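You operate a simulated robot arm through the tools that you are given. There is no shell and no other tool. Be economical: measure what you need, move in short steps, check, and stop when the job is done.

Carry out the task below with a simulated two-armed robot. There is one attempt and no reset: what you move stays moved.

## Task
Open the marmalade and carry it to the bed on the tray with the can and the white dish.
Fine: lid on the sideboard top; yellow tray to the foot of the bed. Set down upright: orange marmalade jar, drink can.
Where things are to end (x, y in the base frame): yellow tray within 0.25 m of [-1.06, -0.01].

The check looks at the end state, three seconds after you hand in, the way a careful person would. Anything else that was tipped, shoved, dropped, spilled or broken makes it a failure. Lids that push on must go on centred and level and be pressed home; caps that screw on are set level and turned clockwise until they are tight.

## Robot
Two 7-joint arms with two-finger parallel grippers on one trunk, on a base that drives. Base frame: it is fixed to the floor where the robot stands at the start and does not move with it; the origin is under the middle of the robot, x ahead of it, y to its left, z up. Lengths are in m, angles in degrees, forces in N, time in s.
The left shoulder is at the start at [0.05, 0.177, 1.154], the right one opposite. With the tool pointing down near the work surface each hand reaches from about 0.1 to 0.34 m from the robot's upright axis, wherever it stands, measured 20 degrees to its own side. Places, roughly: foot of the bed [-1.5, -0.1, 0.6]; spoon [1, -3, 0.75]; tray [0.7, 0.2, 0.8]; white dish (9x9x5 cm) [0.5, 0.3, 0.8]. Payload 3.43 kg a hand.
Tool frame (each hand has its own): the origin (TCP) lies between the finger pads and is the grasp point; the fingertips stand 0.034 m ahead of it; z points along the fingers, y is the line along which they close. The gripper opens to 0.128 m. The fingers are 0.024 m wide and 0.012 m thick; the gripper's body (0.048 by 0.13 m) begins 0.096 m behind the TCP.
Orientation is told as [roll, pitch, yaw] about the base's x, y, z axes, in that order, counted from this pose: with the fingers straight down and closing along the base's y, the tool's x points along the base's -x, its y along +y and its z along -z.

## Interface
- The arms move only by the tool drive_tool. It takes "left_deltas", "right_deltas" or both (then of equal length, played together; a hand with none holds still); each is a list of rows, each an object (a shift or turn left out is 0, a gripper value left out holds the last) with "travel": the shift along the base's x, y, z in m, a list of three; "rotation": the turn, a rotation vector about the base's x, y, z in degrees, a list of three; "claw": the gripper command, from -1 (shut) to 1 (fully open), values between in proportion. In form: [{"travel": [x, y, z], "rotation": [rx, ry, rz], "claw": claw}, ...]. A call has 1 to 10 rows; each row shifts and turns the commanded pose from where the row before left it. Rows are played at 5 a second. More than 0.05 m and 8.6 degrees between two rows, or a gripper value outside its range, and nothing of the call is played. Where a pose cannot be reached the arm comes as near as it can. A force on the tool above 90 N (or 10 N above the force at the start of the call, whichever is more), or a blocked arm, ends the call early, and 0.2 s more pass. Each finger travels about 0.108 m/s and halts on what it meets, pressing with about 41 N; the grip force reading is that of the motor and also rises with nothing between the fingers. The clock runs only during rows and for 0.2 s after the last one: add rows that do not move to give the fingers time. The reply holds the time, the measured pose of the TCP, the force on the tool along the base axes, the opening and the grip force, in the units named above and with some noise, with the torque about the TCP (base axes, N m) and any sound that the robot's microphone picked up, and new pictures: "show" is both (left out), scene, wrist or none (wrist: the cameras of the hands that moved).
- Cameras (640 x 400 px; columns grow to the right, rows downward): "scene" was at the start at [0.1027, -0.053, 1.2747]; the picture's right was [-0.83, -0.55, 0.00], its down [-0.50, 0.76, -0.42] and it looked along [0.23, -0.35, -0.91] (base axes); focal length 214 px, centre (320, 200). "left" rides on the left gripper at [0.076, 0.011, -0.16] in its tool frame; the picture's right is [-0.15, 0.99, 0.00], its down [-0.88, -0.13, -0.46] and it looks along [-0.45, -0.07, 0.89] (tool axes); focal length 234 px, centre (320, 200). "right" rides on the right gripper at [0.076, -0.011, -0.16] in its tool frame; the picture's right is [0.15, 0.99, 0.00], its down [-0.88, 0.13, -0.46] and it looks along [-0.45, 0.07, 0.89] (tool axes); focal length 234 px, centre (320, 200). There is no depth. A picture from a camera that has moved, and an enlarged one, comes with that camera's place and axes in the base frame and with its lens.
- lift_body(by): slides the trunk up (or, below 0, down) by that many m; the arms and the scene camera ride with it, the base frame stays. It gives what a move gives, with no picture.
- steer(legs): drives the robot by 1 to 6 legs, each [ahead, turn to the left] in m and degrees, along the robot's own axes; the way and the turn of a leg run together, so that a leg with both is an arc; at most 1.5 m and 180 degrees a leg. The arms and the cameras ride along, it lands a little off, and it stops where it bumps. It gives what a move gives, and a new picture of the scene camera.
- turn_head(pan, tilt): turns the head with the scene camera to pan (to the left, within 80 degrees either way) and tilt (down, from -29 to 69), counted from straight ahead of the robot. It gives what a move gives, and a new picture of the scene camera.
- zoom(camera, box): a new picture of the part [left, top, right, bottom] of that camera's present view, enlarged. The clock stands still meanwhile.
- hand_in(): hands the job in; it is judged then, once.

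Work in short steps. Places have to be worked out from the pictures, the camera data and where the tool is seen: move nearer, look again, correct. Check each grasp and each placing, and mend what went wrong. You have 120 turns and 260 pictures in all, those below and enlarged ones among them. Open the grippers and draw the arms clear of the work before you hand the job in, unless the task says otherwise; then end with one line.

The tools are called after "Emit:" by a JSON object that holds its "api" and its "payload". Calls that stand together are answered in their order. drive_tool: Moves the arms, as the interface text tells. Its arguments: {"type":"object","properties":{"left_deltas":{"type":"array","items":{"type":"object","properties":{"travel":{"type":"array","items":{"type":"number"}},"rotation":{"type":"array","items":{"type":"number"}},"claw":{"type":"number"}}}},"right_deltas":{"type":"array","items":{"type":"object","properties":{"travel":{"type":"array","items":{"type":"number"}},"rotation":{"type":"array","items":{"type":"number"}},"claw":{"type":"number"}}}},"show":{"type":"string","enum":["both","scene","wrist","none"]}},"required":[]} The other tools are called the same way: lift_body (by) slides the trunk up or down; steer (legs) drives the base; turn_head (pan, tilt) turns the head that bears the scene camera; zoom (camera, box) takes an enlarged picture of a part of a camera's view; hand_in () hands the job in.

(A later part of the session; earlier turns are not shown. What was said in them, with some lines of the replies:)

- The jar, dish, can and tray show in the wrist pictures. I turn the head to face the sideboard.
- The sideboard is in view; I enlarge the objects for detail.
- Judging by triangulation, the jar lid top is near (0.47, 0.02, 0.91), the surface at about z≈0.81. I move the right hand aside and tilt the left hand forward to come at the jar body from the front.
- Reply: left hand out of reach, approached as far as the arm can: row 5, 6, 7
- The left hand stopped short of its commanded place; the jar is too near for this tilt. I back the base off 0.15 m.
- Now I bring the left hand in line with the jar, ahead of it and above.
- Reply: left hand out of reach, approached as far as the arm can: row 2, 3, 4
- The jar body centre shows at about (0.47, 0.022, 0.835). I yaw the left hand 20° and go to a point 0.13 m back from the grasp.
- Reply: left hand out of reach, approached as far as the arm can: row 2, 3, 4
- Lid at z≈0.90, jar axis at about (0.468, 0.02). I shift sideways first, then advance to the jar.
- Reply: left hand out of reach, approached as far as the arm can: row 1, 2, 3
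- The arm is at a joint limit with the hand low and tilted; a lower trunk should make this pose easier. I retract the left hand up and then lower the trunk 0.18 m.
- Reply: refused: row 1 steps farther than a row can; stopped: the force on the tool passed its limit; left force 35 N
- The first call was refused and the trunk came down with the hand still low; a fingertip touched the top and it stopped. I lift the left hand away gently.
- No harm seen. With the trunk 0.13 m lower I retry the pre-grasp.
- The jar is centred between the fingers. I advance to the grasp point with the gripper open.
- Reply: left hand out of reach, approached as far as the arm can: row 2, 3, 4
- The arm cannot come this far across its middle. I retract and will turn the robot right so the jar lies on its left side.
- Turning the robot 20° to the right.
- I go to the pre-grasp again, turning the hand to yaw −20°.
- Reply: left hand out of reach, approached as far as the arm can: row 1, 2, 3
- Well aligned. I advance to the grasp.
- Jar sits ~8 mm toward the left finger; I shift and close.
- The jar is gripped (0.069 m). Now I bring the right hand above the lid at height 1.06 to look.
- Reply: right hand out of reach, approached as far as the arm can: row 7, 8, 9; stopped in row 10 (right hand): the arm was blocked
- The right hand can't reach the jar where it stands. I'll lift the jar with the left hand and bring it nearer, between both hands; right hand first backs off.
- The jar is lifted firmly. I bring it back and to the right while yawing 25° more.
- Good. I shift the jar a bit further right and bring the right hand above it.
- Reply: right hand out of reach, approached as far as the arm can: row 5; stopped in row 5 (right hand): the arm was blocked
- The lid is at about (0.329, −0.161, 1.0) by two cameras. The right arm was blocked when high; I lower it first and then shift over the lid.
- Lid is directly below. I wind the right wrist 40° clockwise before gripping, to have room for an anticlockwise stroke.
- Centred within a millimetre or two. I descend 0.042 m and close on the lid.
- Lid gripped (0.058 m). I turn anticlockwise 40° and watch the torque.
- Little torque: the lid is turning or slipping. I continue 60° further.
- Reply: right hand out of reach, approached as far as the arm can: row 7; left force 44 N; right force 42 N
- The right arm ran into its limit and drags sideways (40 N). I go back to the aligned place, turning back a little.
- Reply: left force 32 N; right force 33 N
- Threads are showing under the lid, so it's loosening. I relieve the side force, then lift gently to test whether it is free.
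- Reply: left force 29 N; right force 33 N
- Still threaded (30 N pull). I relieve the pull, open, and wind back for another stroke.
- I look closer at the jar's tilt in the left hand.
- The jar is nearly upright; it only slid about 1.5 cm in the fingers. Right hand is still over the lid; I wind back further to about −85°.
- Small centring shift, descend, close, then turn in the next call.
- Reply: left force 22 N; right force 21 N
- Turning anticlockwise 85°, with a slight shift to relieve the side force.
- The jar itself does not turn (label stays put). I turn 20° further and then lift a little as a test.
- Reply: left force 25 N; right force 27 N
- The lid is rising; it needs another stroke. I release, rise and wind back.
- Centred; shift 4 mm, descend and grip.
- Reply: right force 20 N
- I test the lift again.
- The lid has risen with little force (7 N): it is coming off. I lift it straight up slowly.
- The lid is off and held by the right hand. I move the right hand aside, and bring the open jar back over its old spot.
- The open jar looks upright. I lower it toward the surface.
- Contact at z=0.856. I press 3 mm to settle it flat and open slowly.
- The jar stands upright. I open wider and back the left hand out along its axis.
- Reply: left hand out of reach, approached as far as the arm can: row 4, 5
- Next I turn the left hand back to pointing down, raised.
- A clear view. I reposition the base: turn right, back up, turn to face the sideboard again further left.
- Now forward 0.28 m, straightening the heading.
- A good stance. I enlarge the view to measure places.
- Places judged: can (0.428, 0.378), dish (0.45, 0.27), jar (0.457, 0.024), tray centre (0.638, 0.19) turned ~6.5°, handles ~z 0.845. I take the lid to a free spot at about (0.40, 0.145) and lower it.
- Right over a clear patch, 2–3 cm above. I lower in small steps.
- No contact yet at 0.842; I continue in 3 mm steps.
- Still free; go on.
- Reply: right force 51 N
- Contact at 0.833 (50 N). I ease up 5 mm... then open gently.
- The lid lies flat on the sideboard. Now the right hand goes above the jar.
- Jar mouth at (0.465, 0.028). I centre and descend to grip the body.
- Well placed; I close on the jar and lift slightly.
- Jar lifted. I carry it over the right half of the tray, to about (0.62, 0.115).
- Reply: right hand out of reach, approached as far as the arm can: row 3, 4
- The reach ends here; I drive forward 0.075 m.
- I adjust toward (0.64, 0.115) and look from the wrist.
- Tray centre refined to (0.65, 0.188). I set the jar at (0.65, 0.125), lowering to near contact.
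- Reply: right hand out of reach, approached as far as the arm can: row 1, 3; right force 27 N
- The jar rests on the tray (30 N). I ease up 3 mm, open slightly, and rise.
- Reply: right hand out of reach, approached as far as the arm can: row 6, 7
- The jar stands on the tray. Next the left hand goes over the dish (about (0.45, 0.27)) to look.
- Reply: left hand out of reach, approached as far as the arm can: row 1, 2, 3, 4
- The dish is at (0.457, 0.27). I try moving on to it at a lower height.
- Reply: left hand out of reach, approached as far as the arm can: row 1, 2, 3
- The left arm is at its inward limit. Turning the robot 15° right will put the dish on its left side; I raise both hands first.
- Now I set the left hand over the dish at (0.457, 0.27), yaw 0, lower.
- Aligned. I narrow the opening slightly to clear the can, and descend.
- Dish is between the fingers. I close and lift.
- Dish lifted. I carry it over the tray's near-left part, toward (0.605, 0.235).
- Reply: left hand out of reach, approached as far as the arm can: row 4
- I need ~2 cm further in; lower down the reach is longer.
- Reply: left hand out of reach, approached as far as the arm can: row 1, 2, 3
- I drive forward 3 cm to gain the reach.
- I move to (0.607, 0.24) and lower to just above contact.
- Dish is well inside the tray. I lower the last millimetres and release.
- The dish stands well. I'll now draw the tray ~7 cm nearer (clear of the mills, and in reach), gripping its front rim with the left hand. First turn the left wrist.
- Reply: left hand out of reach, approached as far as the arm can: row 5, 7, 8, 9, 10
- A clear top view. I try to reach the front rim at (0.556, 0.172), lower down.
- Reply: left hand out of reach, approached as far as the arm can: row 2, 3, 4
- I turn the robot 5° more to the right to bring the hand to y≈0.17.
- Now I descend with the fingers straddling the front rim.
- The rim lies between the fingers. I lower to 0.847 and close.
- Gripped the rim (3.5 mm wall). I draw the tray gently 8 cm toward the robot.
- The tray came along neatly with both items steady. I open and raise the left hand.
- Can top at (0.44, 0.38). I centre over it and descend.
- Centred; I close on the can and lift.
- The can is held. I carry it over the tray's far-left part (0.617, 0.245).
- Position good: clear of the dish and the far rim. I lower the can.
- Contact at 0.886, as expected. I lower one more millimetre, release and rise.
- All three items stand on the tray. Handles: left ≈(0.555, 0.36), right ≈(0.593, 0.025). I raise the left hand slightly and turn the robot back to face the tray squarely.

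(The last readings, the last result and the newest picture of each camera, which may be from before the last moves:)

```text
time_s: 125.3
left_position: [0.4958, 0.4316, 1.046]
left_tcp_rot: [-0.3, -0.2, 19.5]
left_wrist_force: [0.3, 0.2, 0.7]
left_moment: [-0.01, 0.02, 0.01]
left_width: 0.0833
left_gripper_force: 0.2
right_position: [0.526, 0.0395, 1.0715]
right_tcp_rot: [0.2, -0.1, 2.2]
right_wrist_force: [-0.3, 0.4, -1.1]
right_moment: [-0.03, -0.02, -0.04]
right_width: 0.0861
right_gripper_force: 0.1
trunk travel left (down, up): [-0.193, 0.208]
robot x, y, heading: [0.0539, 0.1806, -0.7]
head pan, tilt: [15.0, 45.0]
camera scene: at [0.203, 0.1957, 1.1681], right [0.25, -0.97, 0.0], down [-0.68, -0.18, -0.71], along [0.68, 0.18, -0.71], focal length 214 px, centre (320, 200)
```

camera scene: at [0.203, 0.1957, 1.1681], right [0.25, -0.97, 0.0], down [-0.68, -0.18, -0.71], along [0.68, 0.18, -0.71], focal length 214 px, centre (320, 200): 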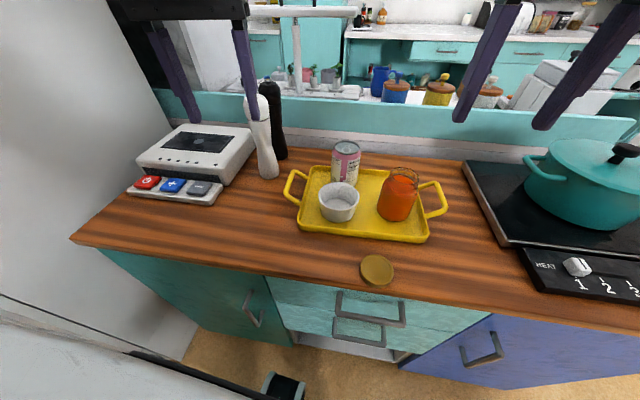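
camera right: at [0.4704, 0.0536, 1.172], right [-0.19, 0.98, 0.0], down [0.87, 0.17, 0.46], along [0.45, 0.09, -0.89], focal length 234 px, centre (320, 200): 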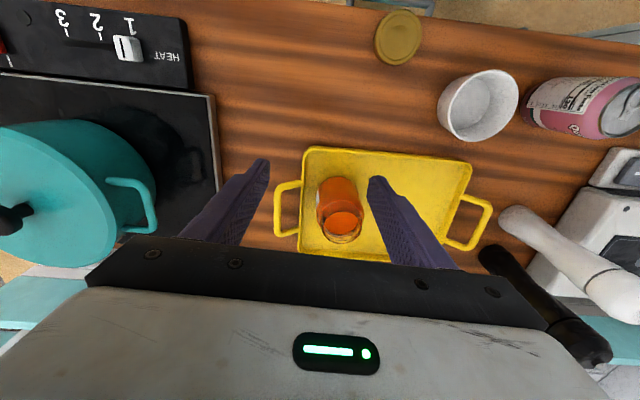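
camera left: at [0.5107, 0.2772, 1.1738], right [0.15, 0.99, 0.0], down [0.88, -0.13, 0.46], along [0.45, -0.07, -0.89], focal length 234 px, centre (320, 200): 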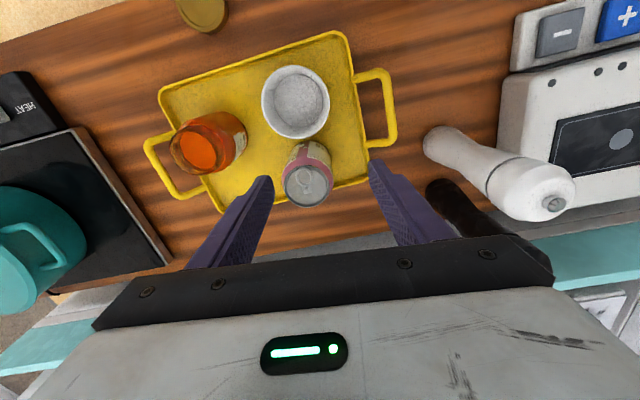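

I bring both hands over the handles, aligned with the tray's 6.4° turn.

Emit:
{"api": "drive_tool", "payload": {"left_deltas": [{"travel": [0.012, -0.018, -0.02], "rotation": [0, 0, -6.5], "claw": -0.2}, {"travel": [0.016, -0.018, -0.025], "rotation": [0, 0, -6.5]}, {"travel": [0.016, -0.018, -0.025]}, {"travel": [0.015, -0.016, -0.025]}, {}], "right_deltas": [{"travel": [0.017, -0.004, -0.03], "rotation": [0, 0, 4.2], "claw": -0.2}, {"travel": [0.017, -0.004, -0.03]}, {"travel": [0.017, -0.004, -0.03]}, {"travel": [0.016, -0.004, -0.03]}, {}]}}

```text
time_s: 126.5
left_position: [0.553, 0.3635, 0.9502]
left_tcp_rot: [-0.2, -0.1, 6.7]
left_wrist_force: [0.5, 0.3, -0.9]
left_moment: [0.01, 0.02, -0.02]
left_width: 0.0512
left_gripper_force: 0.1
right_position: [0.5908, 0.0211, 0.951]
right_tcp_rot: [0.1, -0.3, 6.5]
right_wrist_force: [-0.4, -0.7, 0.1]
right_moment: [-0.02, -0.01, -0.02]
right_width: 0.051
right_gripper_force: 0.1
trunk travel left (down, up): [-0.193, 0.208]
robot x, y, heading: [0.0584, 0.1753, -0.4]
head pan, tilt: [15.0, 45.0]
camera scene: at [0.203, 0.1953, 1.1682], right [0.25, -0.97, 0.0], down [-0.68, -0.18, -0.71], along [0.68, 0.18, -0.71], focal length 214 px, centre (320, 200)
camera right: at [0.5152, -0.0005, 1.1099], right [-0.26, 0.97, 0.0], down [0.86, 0.23, 0.46], along [0.44, 0.12, -0.89], focal length 234 px, centre (320, 200)
camera left: at [0.4771, 0.3653, 1.1083], right [0.03, 1.0, 0.0], down [0.89, -0.03, 0.46], along [0.46, -0.02, -0.89], focal length 234 px, centre (320, 200)
```

scene: 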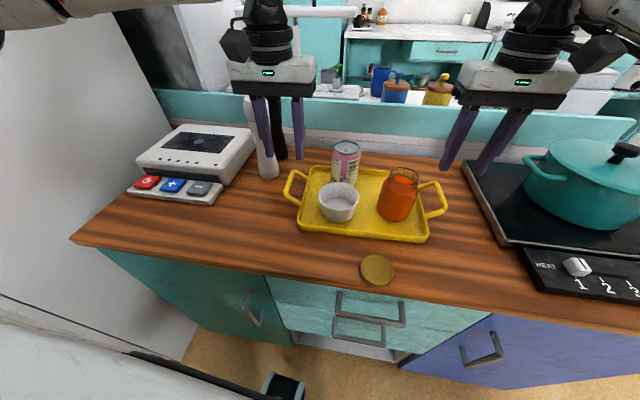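
right: 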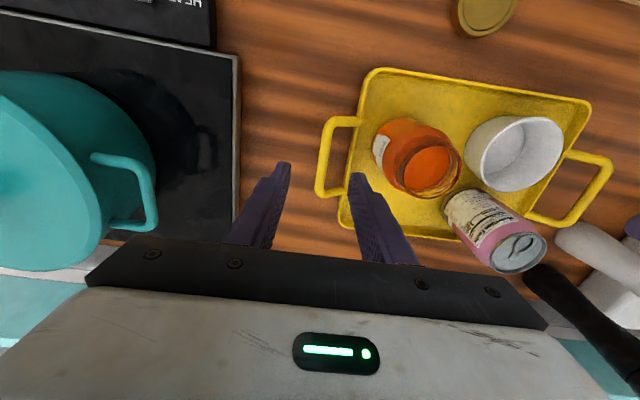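
left: 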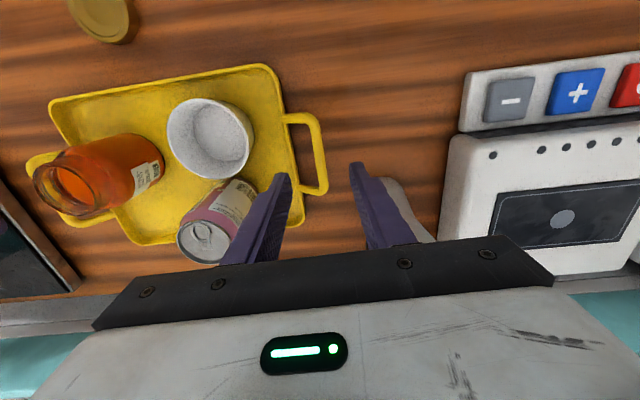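

Both hands are over the bars to within a few millimetres. I narrow the opening, correct, and descend around the bars.

Emit:
{"api": "drive_tool", "payload": {"left_deltas": [{"travel": [0, -0.002, -0.02], "claw": -0.42}, {"travel": [0, 0, -0.03]}, {"travel": [0, 0, -0.02]}, {}], "right_deltas": [{"travel": [0, 0.006, -0.02], "claw": -0.42}, {"travel": [0, 0, -0.03]}, {"travel": [0, 0, -0.02]}, {}], "show": "wrist"}}

```text
time_s: 127.5
left_position: [0.556, 0.3613, 0.8796]
left_tcp_rot: [-0.1, -0.1, 6.6]
left_wrist_force: [0.1, 0.3, -1.7]
left_moment: [-0.03, 0.02, 0.01]
left_width: 0.0371
left_gripper_force: 0.1
right_position: [0.594, 0.0298, 0.8812]
right_tcp_rot: [0.3, -0.3, 6.5]
right_wrist_force: [-0.1, -0.2, -0.2]
right_moment: [-0.03, -0.01, -0.03]
right_width: 0.0372
right_gripper_force: 0.1
trunk travel left (down, up): [-0.193, 0.208]
robot x, y, heading: [0.0539, 0.1757, -0.3]
head pan, tilt: [15.0, 45.0]
camera right: at [0.5171, 0.0068, 1.0402], right [-0.26, 0.97, 0.0], down [0.86, 0.23, 0.46], along [0.44, 0.12, -0.89], focal length 234 px, centre (320, 200)
camera left: at [0.4792, 0.3625, 1.039], right [0.03, 1.0, 0.0], down [0.89, -0.03, 0.46], along [0.46, -0.02, -0.89], focal length 234 px, centre (320, 200)
```

right: 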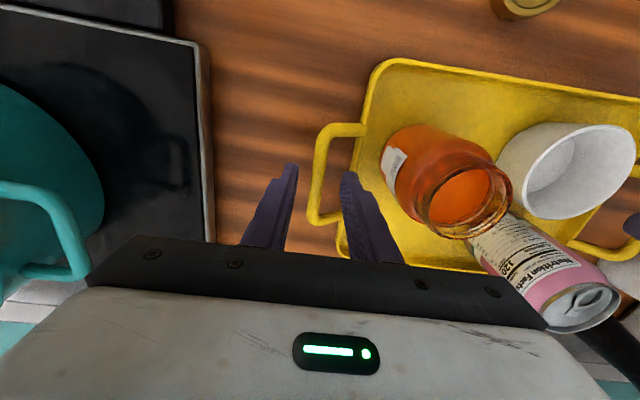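
left: 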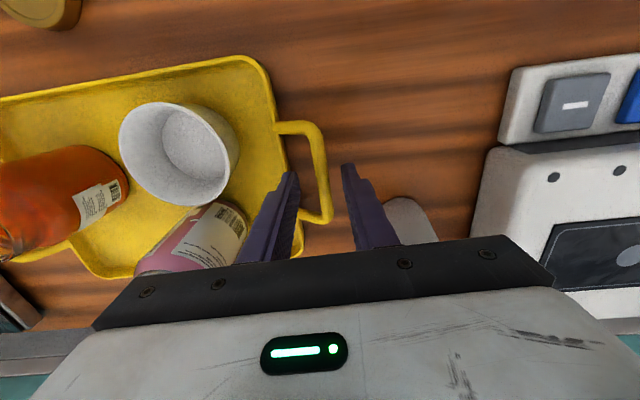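

Both bars lie midway between the fingers. I descend the rest.

Emit:
{"api": "drive_tool", "payload": {"left_deltas": [{"travel": [0, 0, -0.015]}, {"travel": [0, 0, -0.012]}, {"travel": [0, 0, -0.007]}, {}], "right_deltas": [{"travel": [0, 0, -0.015]}, {"travel": [0, 0, -0.012]}, {"travel": [0, 0, -0.008]}, {}], "show": "wrist"}}

```text
time_s: 128.5
left_position: [0.555, 0.3596, 0.8458]
left_tcp_rot: [-0.1, -0.3, 6.7]
left_wrist_force: [-0.2, -0.1, 0.0]
left_moment: [-0.05, -0.03, -0.02]
left_width: 0.0373
left_gripper_force: 0.0
right_position: [0.5936, 0.0292, 0.8452]
right_tcp_rot: [0.1, -0.2, 6.5]
right_wrist_force: [0.2, -0.2, 0.0]
right_moment: [-0.01, 0.0, -0.04]
right_width: 0.0371
right_gripper_force: 0.0
trunk travel left (down, up): [-0.193, 0.208]
robot x, y, heading: [0.0561, 0.1775, -0.5]
head pan, tilt: [15.0, 45.0]
camera right: at [0.5181, 0.0066, 1.0049], right [-0.26, 0.97, 0.0], down [0.86, 0.23, 0.46], along [0.44, 0.12, -0.89], focal length 234 px, centre (320, 200)
camera left: at [0.4783, 0.3616, 1.0055], right [0.03, 1.0, 0.0], down [0.89, -0.03, 0.46], along [0.46, -0.02, -0.89], focal length 234 px, centre (320, 200)
```

right: 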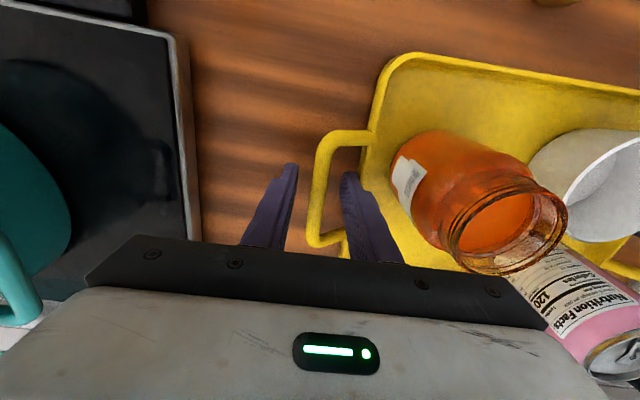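
left: 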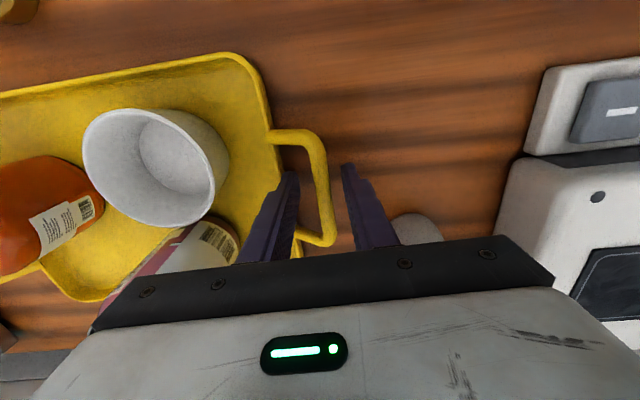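

Fingers straddle both bars. I close both grippers.

Emit:
{"api": "drive_tool", "payload": {"left_deltas": [{"claw": -0.7}, {"claw": -1}, {"claw": -1}, {}], "right_deltas": [{"claw": -0.7}, {"claw": -1}, {"claw": -1}, {}], "show": "wrist"}}

```text
time_s: 129.5
left_position: [0.5547, 0.3616, 0.8469]
left_tcp_rot: [0.0, -0.1, 6.8]
left_wrist_force: [-2.3, 14.5, 1.9]
left_moment: [0.01, 0.19, 0.7]
left_width: 0.0115
left_gripper_force: 41.2
right_position: [0.5938, 0.0278, 0.8465]
right_tcp_rot: [0.1, -0.1, 6.4]
right_wrist_force: [0.0, -10.7, -0.2]
right_moment: [0.01, -0.17, -0.32]
right_width: 0.0111
right_gripper_force: 40.8
trunk travel left (down, up): [-0.193, 0.208]
robot x, y, heading: [0.0553, 0.177, -0.8]
head pan, tilt: [15.0, 45.0]
camera right: at [0.5182, 0.0062, 1.0051], right [-0.26, 0.97, 0.0], down [0.86, 0.23, 0.46], along [0.44, 0.12, -0.89], focal length 234 px, centre (320, 200)
camera left: at [0.4783, 0.3628, 1.0057], right [0.03, 1.0, 0.0], down [0.89, -0.03, 0.46], along [0.46, -0.01, -0.89], focal length 234 px, centre (320, 200)
```

right: 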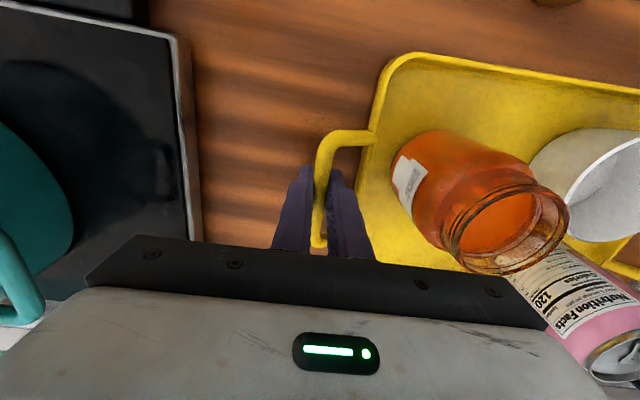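
left: 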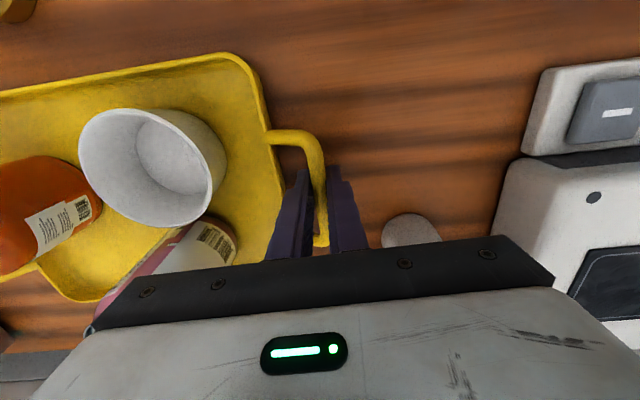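

Both bars gripped (11 mm). I lift with the trunk so both hands rise together, 3 cm first.

Emit:
{"api": "lift_body", "payload": {"by": 0.03}}

Emit:
{"api": "turn_head", "payload": {"pan": 0, "tilt": 50}}

```text
time_s: 130.2
left_position: [0.5559, 0.3611, 0.8753]
left_tcp_rot: [0.1, 0.0, 6.7]
left_wrist_force: [-0.3, 17.8, -6.4]
left_moment: [0.01, 0.01, 0.65]
left_width: 0.0115
left_gripper_force: 40.8
right_position: [0.5942, 0.0274, 0.8747]
right_tcp_rot: [0.1, 0.0, 6.4]
right_wrist_force: [1.7, -17.1, -7.8]
right_moment: [-0.03, 0.03, -0.3]
right_width: 0.0113
right_gripper_force: 41.0
trunk travel left (down, up): [-0.223, 0.178]
robot x, y, heading: [0.0548, 0.1817, -0.5]
head pan, tilt: [15.0, 45.0]
```

```text
time_s: 131.0
left_position: [0.5549, 0.3612, 0.8753]
left_tcp_rot: [0.1, 0.0, 6.7]
left_wrist_force: [-2.4, 20.0, -7.1]
left_moment: [0.01, -0.32, 0.7]
left_width: 0.0112
left_gripper_force: 40.9
right_position: [0.5945, 0.0282, 0.875]
right_tcp_rot: [0.1, 0.1, 6.4]
right_wrist_force: [1.0, -19.6, -8.1]
right_moment: [-0.04, 0.32, -0.32]
right_width: 0.0115
right_gripper_force: 41.1
trunk travel left (down, up): [-0.223, 0.178]
robot x, y, heading: [0.0563, 0.1769, -0.1]
head pan, tilt: [0.0, 50.0]
camera scene: at [0.2025, 0.1743, 1.191], right [-0.01, -1.0, 0.0], down [-0.77, 0.01, -0.64], along [0.64, -0.01, -0.77], focal length 214 px, centre (320, 200)
```

scene: 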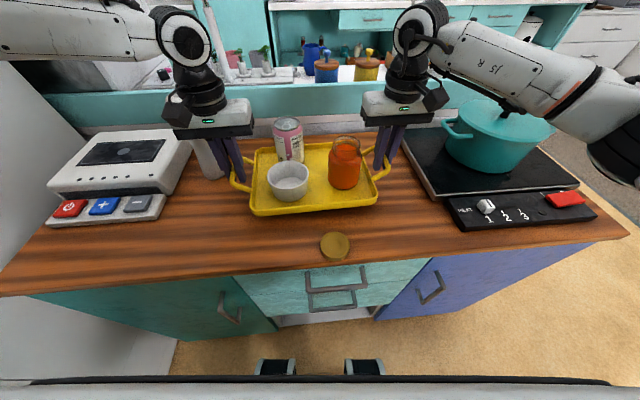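

The tray is up and level. I raise 6 cm more, then back away from the sideboard.

Emit:
{"api": "lift_body", "payload": {"by": 0.06}}

Emit:
{"api": "steer", "payload": {"legs": [[-0.15, 0]]}}

```text
time_s: 132.0
left_position: [0.5558, 0.3599, 0.9348]
left_tcp_rot: [0.1, 0.0, 6.7]
left_wrist_force: [-0.4, 19.5, -6.3]
left_moment: [0.06, -0.16, 0.72]
left_width: 0.0115
left_gripper_force: 40.3
right_position: [0.5952, 0.028, 0.9348]
right_tcp_rot: [0.1, 0.0, 6.5]
right_wrist_force: [1.0, -20.3, -7.8]
right_moment: [-0.02, 0.25, -0.28]
right_width: 0.0113
right_gripper_force: 41.2
trunk travel left (down, up): [-0.283, 0.118]
robot x, y, heading: [0.0555, 0.1787, -0.5]
head pan, tilt: [0.0, 50.0]
```

```text
time_s: 133.4
left_position: [0.404, 0.3622, 0.9355]
left_tcp_rot: [0.1, 0.0, 6.9]
left_wrist_force: [-1.6, 20.5, -6.6]
left_moment: [0.01, -0.08, 0.74]
left_width: 0.0114
left_gripper_force: 40.7
right_position: [0.4441, 0.0292, 0.9352]
right_tcp_rot: [0.0, -0.1, 6.5]
right_wrist_force: [0.7, -19.7, -8.3]
right_moment: [0.01, 0.06, -0.31]
right_width: 0.0113
right_gripper_force: 41.7
trunk travel left (down, up): [-0.283, 0.118]
robot x, y, heading: [-0.093, 0.1799, -0.6]
head pan, tilt: [0.0, 50.0]
camera scene: at [0.0514, 0.1757, 1.2511], right [-0.01, -1.0, 0.0], down [-0.77, 0.01, -0.64], along [0.64, -0.01, -0.77], focal length 214 px, centre (320, 200)
```

scene: 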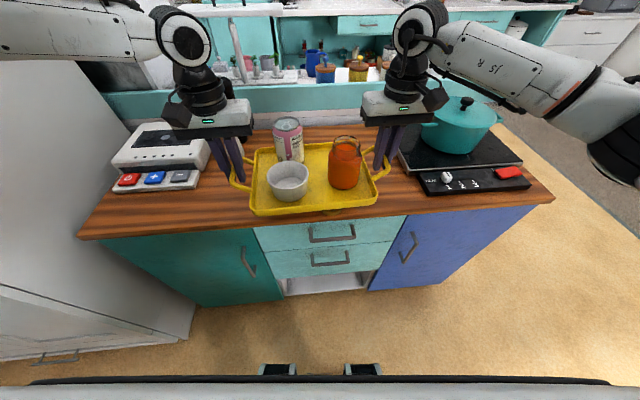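

Steady. I look to the right side before turning.

Emit:
{"api": "turn_head", "payload": {"pan": -80, "tilt": 30}}

Emit:
{"api": "turn_head", "payload": {"pan": 80, "tilt": 30}}

```text
time_s: 134.9
left_position: [0.4041, 0.3639, 0.9341]
left_tcp_rot: [0.1, 0.0, 6.9]
left_wrist_force: [0.1, -1.2, -6.7]
left_moment: [0.0, -0.01, 0.69]
left_width: 0.0113
left_gripper_force: 40.0
right_position: [0.4445, 0.0278, 0.9355]
right_tcp_rot: [0.1, 0.0, 6.5]
right_wrist_force: [-0.6, 1.2, -7.8]
right_moment: [0.0, 0.04, -0.31]
right_width: 0.0115
right_gripper_force: 41.0
trunk travel left (down, up): [-0.283, 0.118]
robot x, y, heading: [-0.0981, 0.1815, -0.2]
head pan, tilt: [-80.0, 30.0]
camera scene: at [-0.0099, 0.0872, 1.2806], right [-0.99, -0.17, 0.0], down [-0.08, 0.49, -0.87], along [0.14, -0.85, -0.5], focal length 214 px, centre (320, 200)
```

scene: 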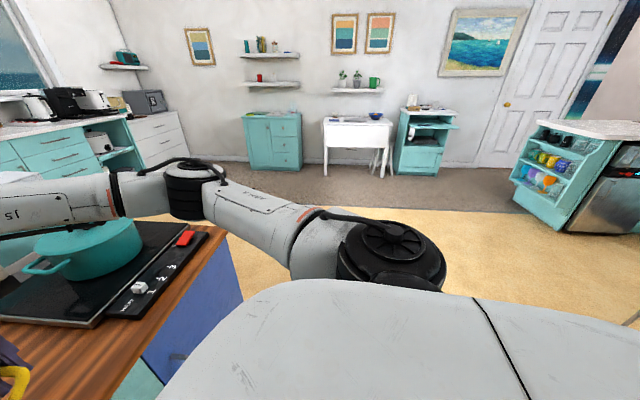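

```text
time_s: 137.4
left_position: [0.4041, 0.3637, 0.9347]
left_tcp_rot: [0.3, 0.1, 6.8]
left_wrist_force: [1.0, 0.4, -6.9]
left_moment: [-0.01, -0.03, 0.71]
left_width: 0.0114
left_gripper_force: 41.0
right_position: [0.4437, 0.0293, 0.9358]
right_tcp_rot: [0.0, -0.1, 6.6]
right_wrist_force: [-1.0, -0.1, -7.7]
right_moment: [-0.04, 0.03, -0.29]
right_width: 0.0113
right_gripper_force: 40.9
trunk travel left (down, up): [-0.283, 0.118]
robot x, y, heading: [-0.0967, 0.1821, -0.9]
head pan, tilt: [80.0, 30.0]
camera scene: at [-0.0084, 0.2653, 1.2806], right [0.98, -0.18, 0.0], down [-0.09, -0.49, -0.87], along [0.16, 0.85, -0.5], focal length 214 px, centre (320, 200)
```

scene: 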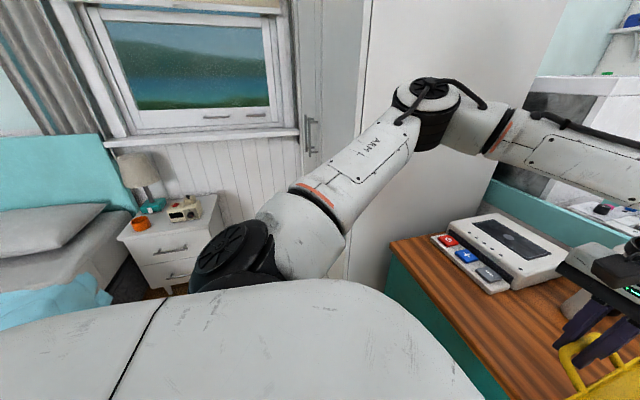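

Clear floor behind to the right; the bed lies to the left-rear. I back off 0.22 m more, then turn right in parts.

Emit:
{"api": "steer", "payload": {"legs": [[-0.22, 0]]}}

```text
time_s: 139.1
left_position: [0.1833, 0.3659, 0.9351]
left_tcp_rot: [0.1, 0.0, 6.8]
left_wrist_force: [2.0, 0.2, -6.4]
left_moment: [-0.04, 0.04, 0.69]
left_width: 0.0114
left_gripper_force: 40.8
right_position: [0.2236, 0.0315, 0.9353]
right_tcp_rot: [0.0, -0.1, 6.5]
right_wrist_force: [-1.4, -0.4, -7.2]
right_moment: [-0.01, 0.0, -0.3]
right_width: 0.0112
right_gripper_force: 40.8
trunk travel left (down, up): [-0.283, 0.118]
robot x, y, heading: [-0.32, 0.1826, -0.4]
head pan, tilt: [80.0, 30.0]
camera scene: at [-0.2295, 0.2671, 1.2807], right [0.98, -0.18, 0.0], down [-0.09, -0.49, -0.87], along [0.16, 0.85, -0.5], focal length 214 px, centre (320, 200)
```

scene: 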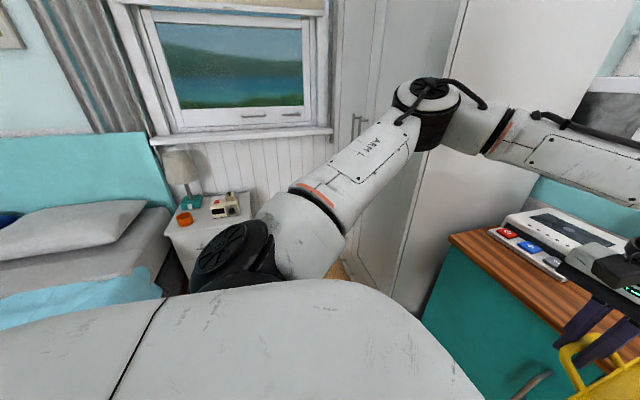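

Bed side edge is at about x≈−0.82. I turn right 90° now.

Emit:
{"api": "steer", "payload": {"legs": [[0, -90]]}}

Emit:
{"api": "turn_head", "payload": {"pan": -60, "tilt": 35}}

```text
time_s: 143.2
left_position: [-0.1201, -0.3145, 0.9357]
left_tcp_rot: [0.2, 0.1, -81.7]
left_wrist_force: [-2.1, -1.1, -6.6]
left_moment: [0.11, 0.04, 0.64]
left_width: 0.0114
left_gripper_force: 41.1
right_position: [-0.4524, -0.3626, 0.9353]
right_tcp_rot: [0.0, 0.0, -82.0]
right_wrist_force: [2.1, 1.4, -6.0]
right_moment: [-0.06, 0.01, -0.29]
right_width: 0.0114
right_gripper_force: 41.4
trunk travel left (down, up): [-0.283, 0.118]
robot x, y, heading: [-0.3128, 0.1791, -89.0]
head pan, tilt: [80.0, 30.0]
camera scene: at [-0.226, 0.0933, 1.2806], right [-0.16, -0.99, 0.0], down [-0.49, 0.08, -0.87], along [0.86, -0.14, -0.5], focal length 214 px, centre (320, 200)
```

scene: 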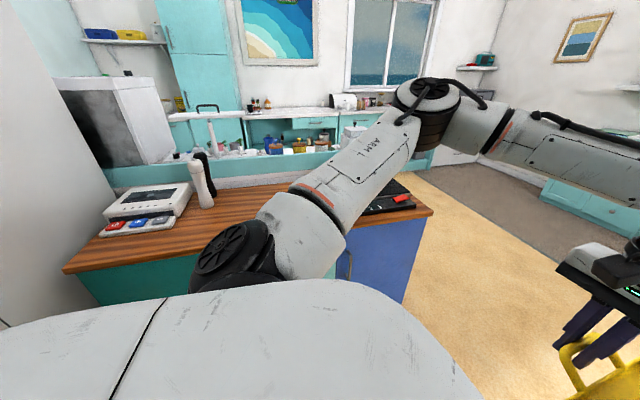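

```text
time_s: 145.5
left_position: [-0.1194, -0.3137, 0.9345]
left_tcp_rot: [0.2, 0.1, -81.8]
left_wrist_force: [-1.3, -2.0, -6.2]
left_moment: [-0.02, -0.04, 0.66]
left_width: 0.0115
left_gripper_force: 40.7
right_position: [-0.4515, -0.3624, 0.9343]
right_tcp_rot: [0.0, 0.0, -82.0]
right_wrist_force: [2.5, 1.2, -8.0]
right_moment: [0.16, 0.01, -0.33]
right_width: 0.0111
right_gripper_force: 41.0
trunk travel left (down, up): [-0.283, 0.118]
robot x, y, heading: [-0.3178, 0.1843, -89.1]
head pan, tilt: [-60.0, 35.0]
camera scene: at [-0.3907, 0.0621, 1.2728], right [-0.52, 0.86, 0.0], down [0.49, 0.3, -0.82], along [-0.7, -0.42, -0.57], focal length 214 px, centre (320, 200)
```

scene: 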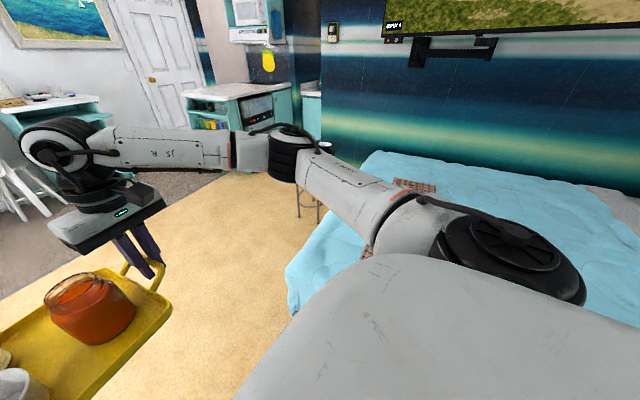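

The bed is seen: near edge x≈−0.77, foot end y≈−0.3. I drive 0.19 m toward −y, then turn right 90° to face the bed.

Emit:
{"api": "steer", "payload": {"legs": [[0.19, 0], [0, -91]]}}

Emit:
{"api": "turn_head", "payload": {"pan": 0, "tilt": 45}}

```text
time_s: 150.9
left_position: [-0.814, -0.1928, 0.9354]
left_tcp_rot: [0.2, 0.1, -173.2]
left_wrist_force: [-0.8, 1.9, -6.4]
left_moment: [-0.03, -0.1, 0.66]
left_width: 0.0113
left_gripper_force: 40.9
right_position: [-0.8527, 0.1424, 0.9344]
right_tcp_rot: [0.1, 0.0, -173.6]
right_wrist_force: [1.3, -1.6, -8.0]
right_moment: [0.02, -0.03, -0.32]
right_width: 0.0112
right_gripper_force: 41.3
trunk travel left (down, up): [-0.283, 0.118]
robot x, y, heading: [-0.3142, -0.0081, 179.4]
head pan, tilt: [-60.0, 35.0]
camera scene: at [-0.4278, 0.0658, 1.2727], right [0.87, 0.49, 0.0], down [0.28, -0.5, -0.82], along [-0.4, 0.71, -0.57], focal length 214 px, centre (320, 200)
```

scene: 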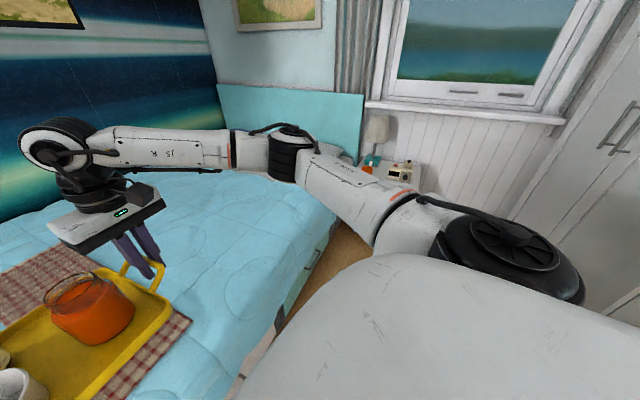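

```text
time_s: 152.2
left_position: [-0.8129, -0.1911, 0.9345]
left_tcp_rot: [0.2, 0.1, -173.3]
left_wrist_force: [-0.9, 2.3, -6.9]
left_moment: [-0.01, -0.04, 0.6]
left_width: 0.0114
left_gripper_force: 41.0
right_position: [-0.8526, 0.1414, 0.9327]
right_tcp_rot: [0.1, 0.0, -173.6]
right_wrist_force: [1.1, -0.9, -7.7]
right_moment: [0.0, -0.02, -0.31]
right_width: 0.0112
right_gripper_force: 41.1
trunk travel left (down, up): [-0.283, 0.118]
robot x, y, heading: [-0.3142, -0.0091, 179.5]
head pan, tilt: [0.0, 45.0]
camera scene: at [-0.4658, -0.0101, 1.2579], right [0.01, 1.0, 0.0], down [0.71, -0.01, -0.71], along [-0.71, 0.01, -0.71], focal length 214 px, centre (320, 200)
```

scene: 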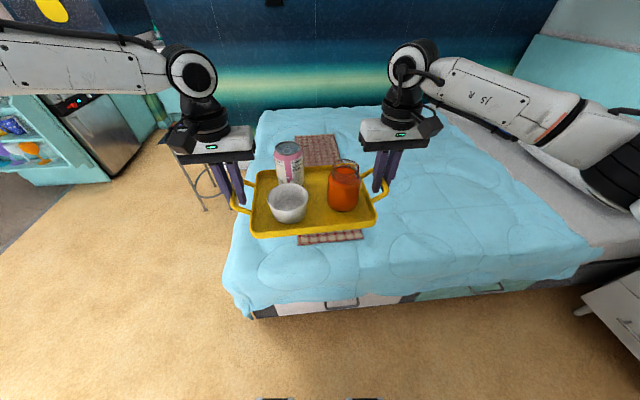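

The bed is straight ahead with a mat on it. I drive 0.15 m forward, so the tray centre comes to about (−0.985, −0.025).

Emit:
{"api": "steer", "payload": {"legs": [[0.15, 0]]}}

```text
time_s: 153.6
left_position: [-0.9639, -0.1899, 0.934]
left_tcp_rot: [0.2, 0.1, -173.4]
left_wrist_force: [-2.0, 1.8, -7.6]
left_moment: [-0.02, 0.01, 0.63]
left_width: 0.0115
left_gripper_force: 41.1
right_position: [-1.0026, 0.1447, 0.9336]
right_tcp_rot: [0.1, -0.1, -173.6]
right_wrist_force: [1.1, -1.6, -8.7]
right_moment: [-0.02, -0.1, -0.29]
right_width: 0.0111
right_gripper_force: 40.4
trunk travel left (down, up): [-0.283, 0.118]
robot x, y, heading: [-0.4601, -0.0099, 179.5]
head pan, tilt: [0.0, 45.0]
camera scene: at [-0.6161, -0.0087, 1.2577], right [0.01, 1.0, 0.0], down [0.71, -0.01, -0.71], along [-0.71, 0.01, -0.71], focal length 214 px, centre (320, 200)
```

scene: 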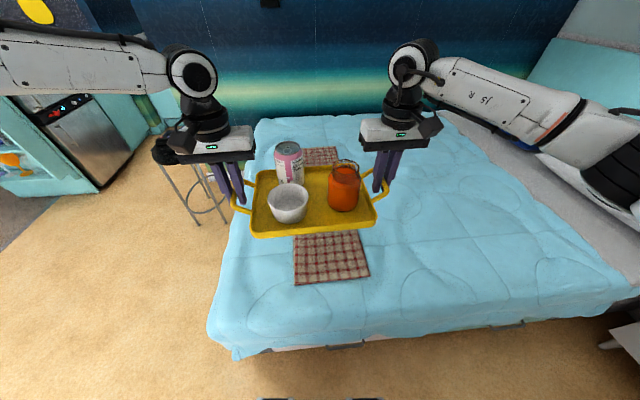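

I go 0.04 m further so the tray sits well on, then lower by the trunk.

Emit:
{"api": "steer", "payload": {"legs": [[0.04, 0]]}}

Emit:
{"api": "lift_body", "payload": {"by": -0.15}}

Emit:
{"api": "turn_head", "payload": {"pan": 0, "tilt": 44}}

```text
time_s: 154.4
left_position: [-1.0026, -0.1899, 0.9328]
left_tcp_rot: [0.1, 0.1, -173.3]
left_wrist_force: [-0.4, 2.3, -6.9]
left_moment: [0.04, -0.09, 0.6]
left_width: 0.0113
left_gripper_force: 41.4
right_position: [-1.0422, 0.1443, 0.9334]
right_tcp_rot: [0.1, 0.1, -173.6]
right_wrist_force: [1.5, -2.0, -7.5]
right_moment: [0.01, 0.04, -0.31]
right_width: 0.0113
right_gripper_force: 41.9
trunk travel left (down, up): [-0.283, 0.118]
robot x, y, heading: [-0.5038, -0.0072, 179.3]
head pan, tilt: [0.0, 45.0]
camera scene: at [-0.6559, -0.0082, 1.2577], right [0.01, 1.0, 0.0], down [0.71, -0.01, -0.71], along [-0.71, 0.01, -0.71], focal length 214 px, centre (320, 200)
```

scene: 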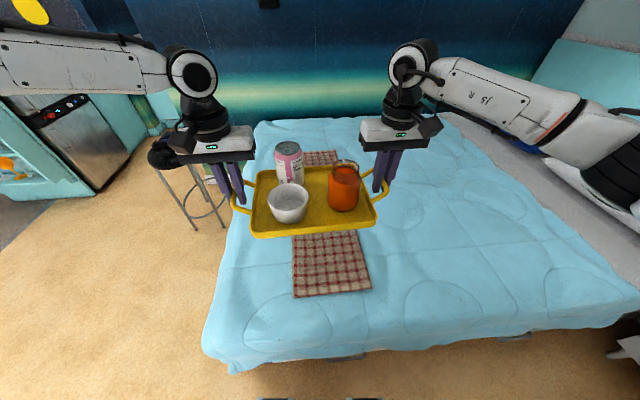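

```text
time_s: 156.2
left_position: [-1.0026, -0.1881, 0.7849]
left_tcp_rot: [0.2, 0.1, -173.3]
left_wrist_force: [-0.6, 3.0, -5.5]
left_moment: [0.02, 0.03, 0.55]
left_width: 0.0114
left_gripper_force: 40.9
right_position: [-1.0409, 0.1444, 0.7841]
right_tcp_rot: [0.0, 0.0, -173.6]
right_wrist_force: [1.1, -2.0, -7.7]
right_moment: [0.01, -0.03, -0.34]
right_width: 0.0112
right_gripper_force: 41.2
trunk travel left (down, up): [-0.133, 0.268]
robot x, y, heading: [-0.5025, -0.0071, 179.4]
head pan, tilt: [0.0, 45.0]
```

```text
time_s: 156.8
left_position: [-1.0019, -0.1901, 0.7844]
left_tcp_rot: [0.2, 0.1, -173.4]
left_wrist_force: [-0.5, 1.4, -8.2]
left_moment: [-0.01, 0.05, 0.59]
left_width: 0.0114
left_gripper_force: 40.5
right_position: [-1.041, 0.1435, 0.7851]
right_tcp_rot: [0.0, 0.0, -173.7]
right_wrist_force: [0.7, -2.0, -7.1]
right_moment: [0.01, -0.11, -0.33]
right_width: 0.0111
right_gripper_force: 40.8
trunk travel left (down, up): [-0.133, 0.268]
robot x, y, heading: [-0.5031, -0.0054, 179.4]
head pan, tilt: [0.0, 44.0]
camera scene: at [-0.6556, -0.0082, 1.1093], right [0.01, 1.0, 0.0], down [0.7, -0.01, -0.72], along [-0.72, 0.01, -0.7], focal length 214 px, centre (320, 200)
```

scene: 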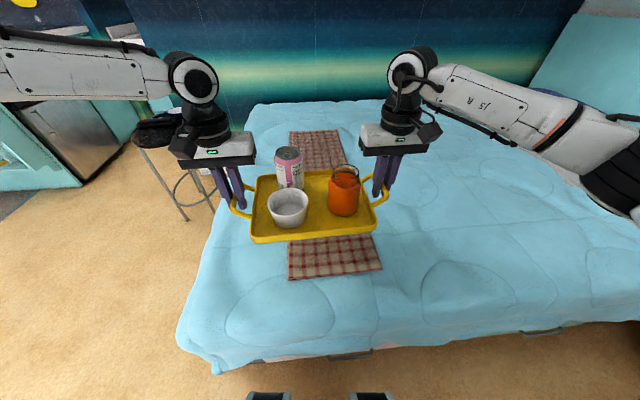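

Level and steady. I lower further in parts, watching the forces.

Emit:
{"api": "lift_body", "payload": {"by": -0.08}}

Emit:
{"api": "lift_body", "payload": {"by": -0.03}}

```text
time_s: 158.0
left_position: [-1.001, -0.1903, 0.706]
left_tcp_rot: [0.2, 0.0, -173.2]
left_wrist_force: [-1.8, 2.1, -6.7]
left_moment: [0.06, 0.02, 0.58]
left_width: 0.0114
left_gripper_force: 40.3
right_position: [-1.0409, 0.1451, 0.7039]
right_tcp_rot: [0.0, 0.0, -173.6]
right_wrist_force: [0.5, -2.1, -7.1]
right_moment: [0.0, -0.06, -0.36]
right_width: 0.0114
right_gripper_force: 40.7
trunk travel left (down, up): [-0.053, 0.348]
robot x, y, heading: [-0.5019, -0.0102, 179.6]
head pan, tilt: [0.0, 44.0]
```

```text
time_s: 158.7
left_position: [-1.0018, -0.1897, 0.6748]
left_tcp_rot: [0.2, 0.1, -173.3]
left_wrist_force: [-0.8, 2.3, -5.8]
left_moment: [0.03, 0.02, 0.55]
left_width: 0.0115
left_gripper_force: 40.8
right_position: [-1.0407, 0.1452, 0.6746]
right_tcp_rot: [0.0, 0.0, -173.6]
right_wrist_force: [1.1, -2.1, -7.0]
right_moment: [0.01, -0.02, -0.35]
right_width: 0.0114
right_gripper_force: 41.3
trunk travel left (down, up): [-0.023, 0.378]
robot x, y, heading: [-0.502, -0.0082, 179.2]
head pan, tilt: [0.0, 44.0]
```

Tray bottom is at ~0.63. Now I lower with both arms together in small steps.

Emit:
{"api": "drive_tool", "payload": {"left_deltas": [{"travel": [0, 0, -0.005]}, {"travel": [0, 0, -0.005]}, {"travel": [0, 0, -0.005]}, {"travel": [0, 0, -0.005]}, {}], "right_deltas": [{"travel": [0, 0, -0.005]}, {"travel": [0, 0, -0.005]}, {"travel": [0, 0, -0.005]}, {"travel": [0, 0, -0.005]}, {}], "show": "scene"}}

```text
time_s: 159.9
left_position: [-1.0016, -0.1895, 0.6543]
left_tcp_rot: [0.2, 0.0, -173.3]
left_wrist_force: [-1.4, 5.3, -7.2]
left_moment: [0.04, 0.02, 0.66]
left_width: 0.0117
left_gripper_force: 41.0
right_position: [-1.0402, 0.145, 0.654]
right_tcp_rot: [0.1, 0.0, -173.5]
right_wrist_force: [1.5, -5.4, -8.0]
right_moment: [-0.02, -0.07, -0.35]
right_width: 0.0112
right_gripper_force: 40.9
trunk travel left (down, up): [-0.023, 0.378]
robot x, y, heading: [-0.5001, -0.0046, 179.4]
head pan, tilt: [0.0, 44.0]
camera scene: at [-0.6555, -0.0082, 0.9993], right [0.01, 1.0, 0.0], down [0.7, -0.01, -0.72], along [-0.72, 0.01, -0.7], focal length 214 px, centre (320, 200)
```

scene: 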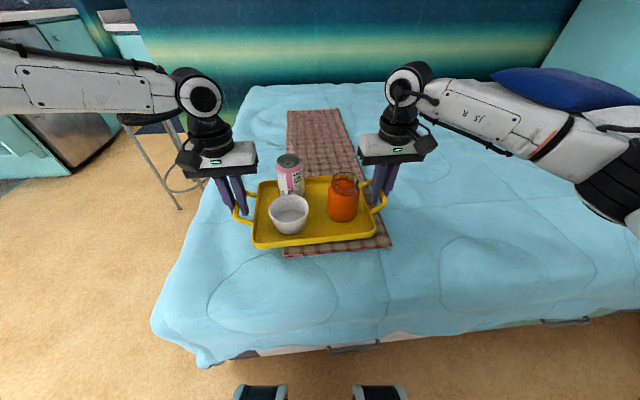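

Still free (15 N carried). I go on.

Emit:
{"api": "drive_tool", "payload": {"left_deltas": [{"travel": [0, 0, -0.005]}, {"travel": [0, 0, -0.005]}, {"travel": [0, 0, -0.005]}, {"travel": [0, 0, -0.005]}, {}], "right_deltas": [{"travel": [0, 0, -0.005]}, {"travel": [0, 0, -0.005]}, {"travel": [0, 0, -0.005]}, {"travel": [0, 0, -0.005]}, {}], "show": "scene"}}

```text
time_s: 161.1
left_position: [-1.0014, -0.1903, 0.6371]
left_tcp_rot: [0.1, 0.0, -173.3]
left_wrist_force: [-1.9, 8.6, -2.6]
left_moment: [-0.04, 0.25, 0.58]
left_width: 0.0116
left_gripper_force: 41.0
right_position: [-1.0393, 0.1431, 0.6369]
right_tcp_rot: [0.1, 0.0, -173.6]
right_wrist_force: [2.0, -9.5, -1.9]
right_moment: [-0.04, -0.28, -0.33]
right_width: 0.0113
right_gripper_force: 41.5
trunk travel left (down, up): [-0.023, 0.378]
robot x, y, heading: [-0.5022, -0.0105, 179.2]
head pan, tilt: [0.0, 44.0]
camera scene: at [-0.6548, -0.0082, 0.9996], right [0.01, 1.0, 0.0], down [0.69, -0.01, -0.72], along [-0.72, 0.01, -0.69], focal length 214 px, centre (320, 200)
```

scene: 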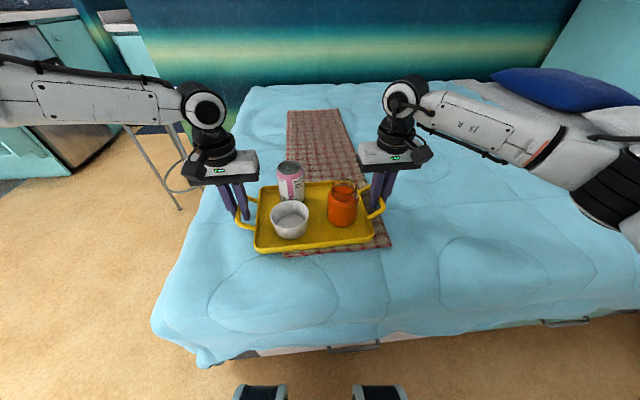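

The tray touches the bed (load down to 4.5 N). I lower 3 mm more to rest it fully.

Emit:
{"api": "drive_tool", "payload": {"left_deltas": [{"travel": [0, 0, -0.002]}, {}, {}], "right_deltas": [{"travel": [0, 0, -0.002]}, {}, {}], "show": "scene"}}

Emit:
{"api": "zoom", "payload": {"camera": "scene", "box": [200, 120, 440, 270]}}

```text
time_s: 161.9
left_position: [-1.0, -0.1899, 0.6351]
left_tcp_rot: [0.0, -0.1, -173.2]
left_wrist_force: [-0.4, 4.4, 5.4]
left_moment: [-0.04, 0.19, 0.59]
left_width: 0.0115
left_gripper_force: 40.5
right_position: [-1.0386, 0.1443, 0.6348]
right_tcp_rot: [0.0, -0.2, -173.6]
right_wrist_force: [1.1, -4.6, 9.3]
right_moment: [-0.03, -0.22, -0.3]
right_width: 0.0114
right_gripper_force: 40.6
trunk travel left (down, up): [-0.023, 0.378]
robot x, y, heading: [-0.5036, -0.0043, 179.4]
head pan, tilt: [0.0, 44.0]
camera scene: at [-0.6537, -0.0083, 0.9999], right [0.01, 1.0, 0.0], down [0.69, -0.01, -0.72], along [-0.72, 0.01, -0.69], focal length 214 px, centre (320, 200)
```

scene: 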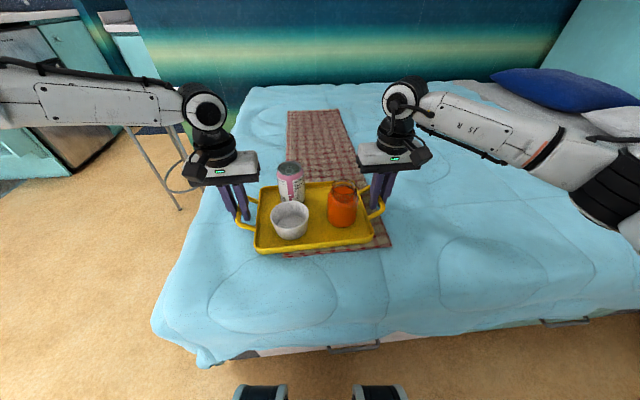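

```text
2.67 times, centred on (320, 195) of scene
camera zoom: at [-0.6537, -0.0083, 0.9999], right [0.01, 1.0, 0.0], down [0.69, -0.01, -0.72], along [-0.72, 0.01, -0.69], focal length 572 px, centre (320, 213)
```

zoom: 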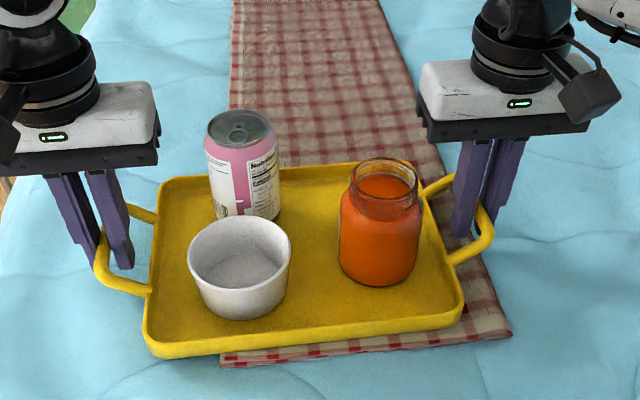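

The tray rests on the bed, all upright. I ease the pressure, open both grippers a little, and rise straight up.

Emit:
{"api": "drive_tool", "payload": {"left_deltas": [{"travel": [0, 0, 0.001]}, {"claw": -0.6}, {"claw": -0.42}, {}, {"travel": [0, 0, 0.01]}, {"travel": [0, 0, 0.03]}, {"travel": [0, 0, 0.04]}, {"travel": [0, 0, 0.05]}, {}], "right_deltas": [{"travel": [0, 0, 0.001]}, {"claw": -0.6}, {"claw": -0.42}, {}, {"travel": [0, 0, 0.01]}, {"travel": [0, 0, 0.03]}, {"travel": [0, 0, 0.04]}, {"travel": [0, 0, 0.05]}, {}], "show": "scene"}}

```text
time_s: 163.9
left_position: [-1.0024, -0.1889, 0.7652]
left_tcp_rot: [0.2, 0.1, -173.3]
left_wrist_force: [-0.2, 0.0, -1.1]
left_moment: [0.01, -0.02, 0.01]
left_width: 0.0371
left_gripper_force: 0.1
right_position: [-1.0395, 0.1449, 0.7649]
right_tcp_rot: [0.1, 0.0, -173.7]
right_wrist_force: [-0.4, 0.4, -1.0]
right_moment: [-0.01, 0.04, 0.01]
right_width: 0.0372
right_gripper_force: 0.1
trunk travel left (down, up): [-0.023, 0.378]
robot x, y, heading: [-0.4995, -0.0056, 179.5]
head pan, tilt: [0.0, 44.0]
camera scene: at [-0.6545, -0.0082, 0.9996], right [0.01, 1.0, 0.0], down [0.69, -0.01, -0.72], along [-0.72, 0.01, -0.69], focal length 214 px, centre (320, 200)
```

scene: 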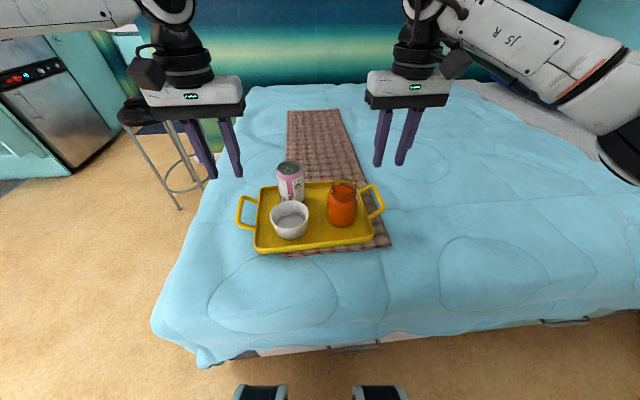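

Released cleanly. I raise the trunk, open the grippers, and back off.

Emit:
{"api": "lift_body", "payload": {"by": 0.15}}

Emit:
{"api": "steer", "payload": {"legs": [[-0.2, 0]]}}

Emit:
{"api": "drive_tool", "payload": {"left_deltas": [{"claw": 0.5}, {"claw": 1}, {}], "right_deltas": [{"claw": 0.5}, {"claw": 1}, {}], "show": "scene"}}

```text
time_s: 165.7
left_position: [-1.0026, -0.1894, 0.9139]
left_tcp_rot: [0.2, 0.0, -173.3]
left_wrist_force: [0.6, -0.5, -0.2]
left_moment: [-0.02, 0.01, -0.01]
left_width: 0.0371
left_gripper_force: 0.0
right_position: [-1.0406, 0.1449, 0.9155]
right_tcp_rot: [0.0, 0.0, -173.7]
right_wrist_force: [-0.2, -0.2, -1.0]
right_moment: [0.04, 0.02, 0.05]
right_width: 0.037
right_gripper_force: 0.0
trunk travel left (down, up): [-0.173, 0.228]
robot x, y, heading: [-0.5042, -0.0095, 179.3]
head pan, tilt: [0.0, 44.0]
```

```text
time_s: 167.3
left_position: [-0.8024, -0.1931, 0.9144]
left_tcp_rot: [0.1, 0.0, -173.2]
left_wrist_force: [1.0, 0.5, 0.0]
left_moment: [-0.02, 0.0, 0.01]
left_width: 0.0371
left_gripper_force: 0.0
right_position: [-0.8401, 0.141, 0.9162]
right_tcp_rot: [0.0, -0.1, -173.5]
right_wrist_force: [0.1, -0.1, 0.0]
right_moment: [0.0, 0.0, 0.02]
right_width: 0.037
right_gripper_force: 0.1
trunk travel left (down, up): [-0.173, 0.228]
robot x, y, heading: [-0.3032, -0.0093, 179.7]
head pan, tilt: [0.0, 44.0]
camera scene: at [-0.4541, -0.0104, 1.1496], right [0.01, 1.0, 0.0], down [0.69, -0.01, -0.72], along [-0.72, 0.01, -0.69], focal length 214 px, centre (320, 200)
```

scene: 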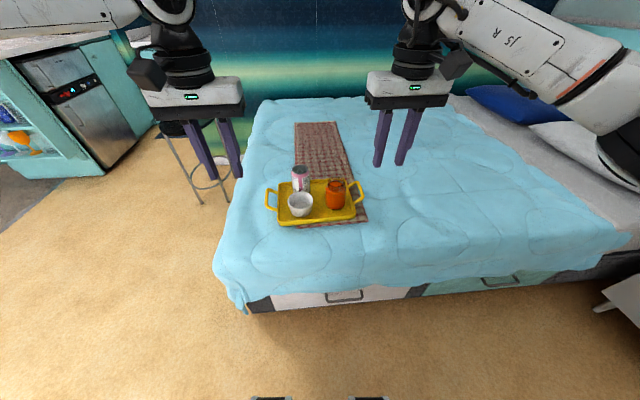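

```text
time_s: 168.1
left_position: [-0.8024, -0.1927, 0.9148]
left_tcp_rot: [0.1, 0.0, -173.1]
left_wrist_force: [0.5, -0.1, -0.1]
left_moment: [-0.04, -0.01, 0.02]
left_width: 0.128
left_gripper_force: 0.1
right_position: [-0.8395, 0.1403, 0.9152]
right_tcp_rot: [-0.1, 0.0, -173.5]
right_wrist_force: [0.1, 0.1, -0.2]
right_moment: [-0.01, -0.01, -0.03]
right_width: 0.1282
right_gripper_force: 0.2
trunk travel left (down, up): [-0.173, 0.228]
robot x, y, heading: [-0.3003, -0.0086, 179.3]
head pan, tilt: [0.0, 44.0]
camera scene: at [-0.4544, -0.0104, 1.1495], right [0.01, 1.0, 0.0], down [0.69, -0.01, -0.72], along [-0.72, 0.01, -0.69], focal length 214 px, centre (320, 200)
```

scene: 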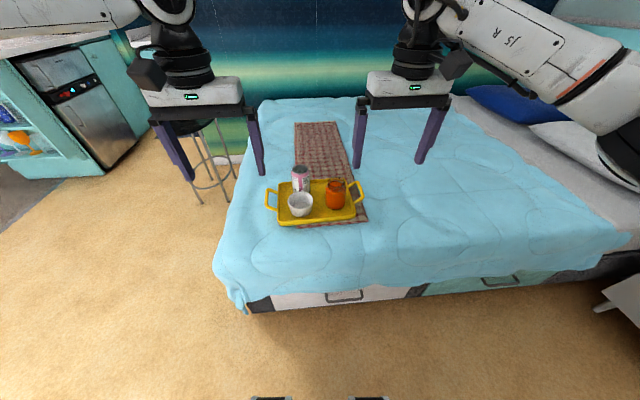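

The tray rests on the bed at about (−1.02, −0.02) with jar, can and dish upright. The lid was last seen flat on the sideboard, and the arms are clear, so I hand in.

Emit:
{"api": "hand_in", "payload": {}}

```text
The job is handed in.
```

The marmalade is open with its lid on the sideboard, and the tray is at the foot of the bed, about 4 cm from the target, with jar, can and dish upright; the job is handed in.
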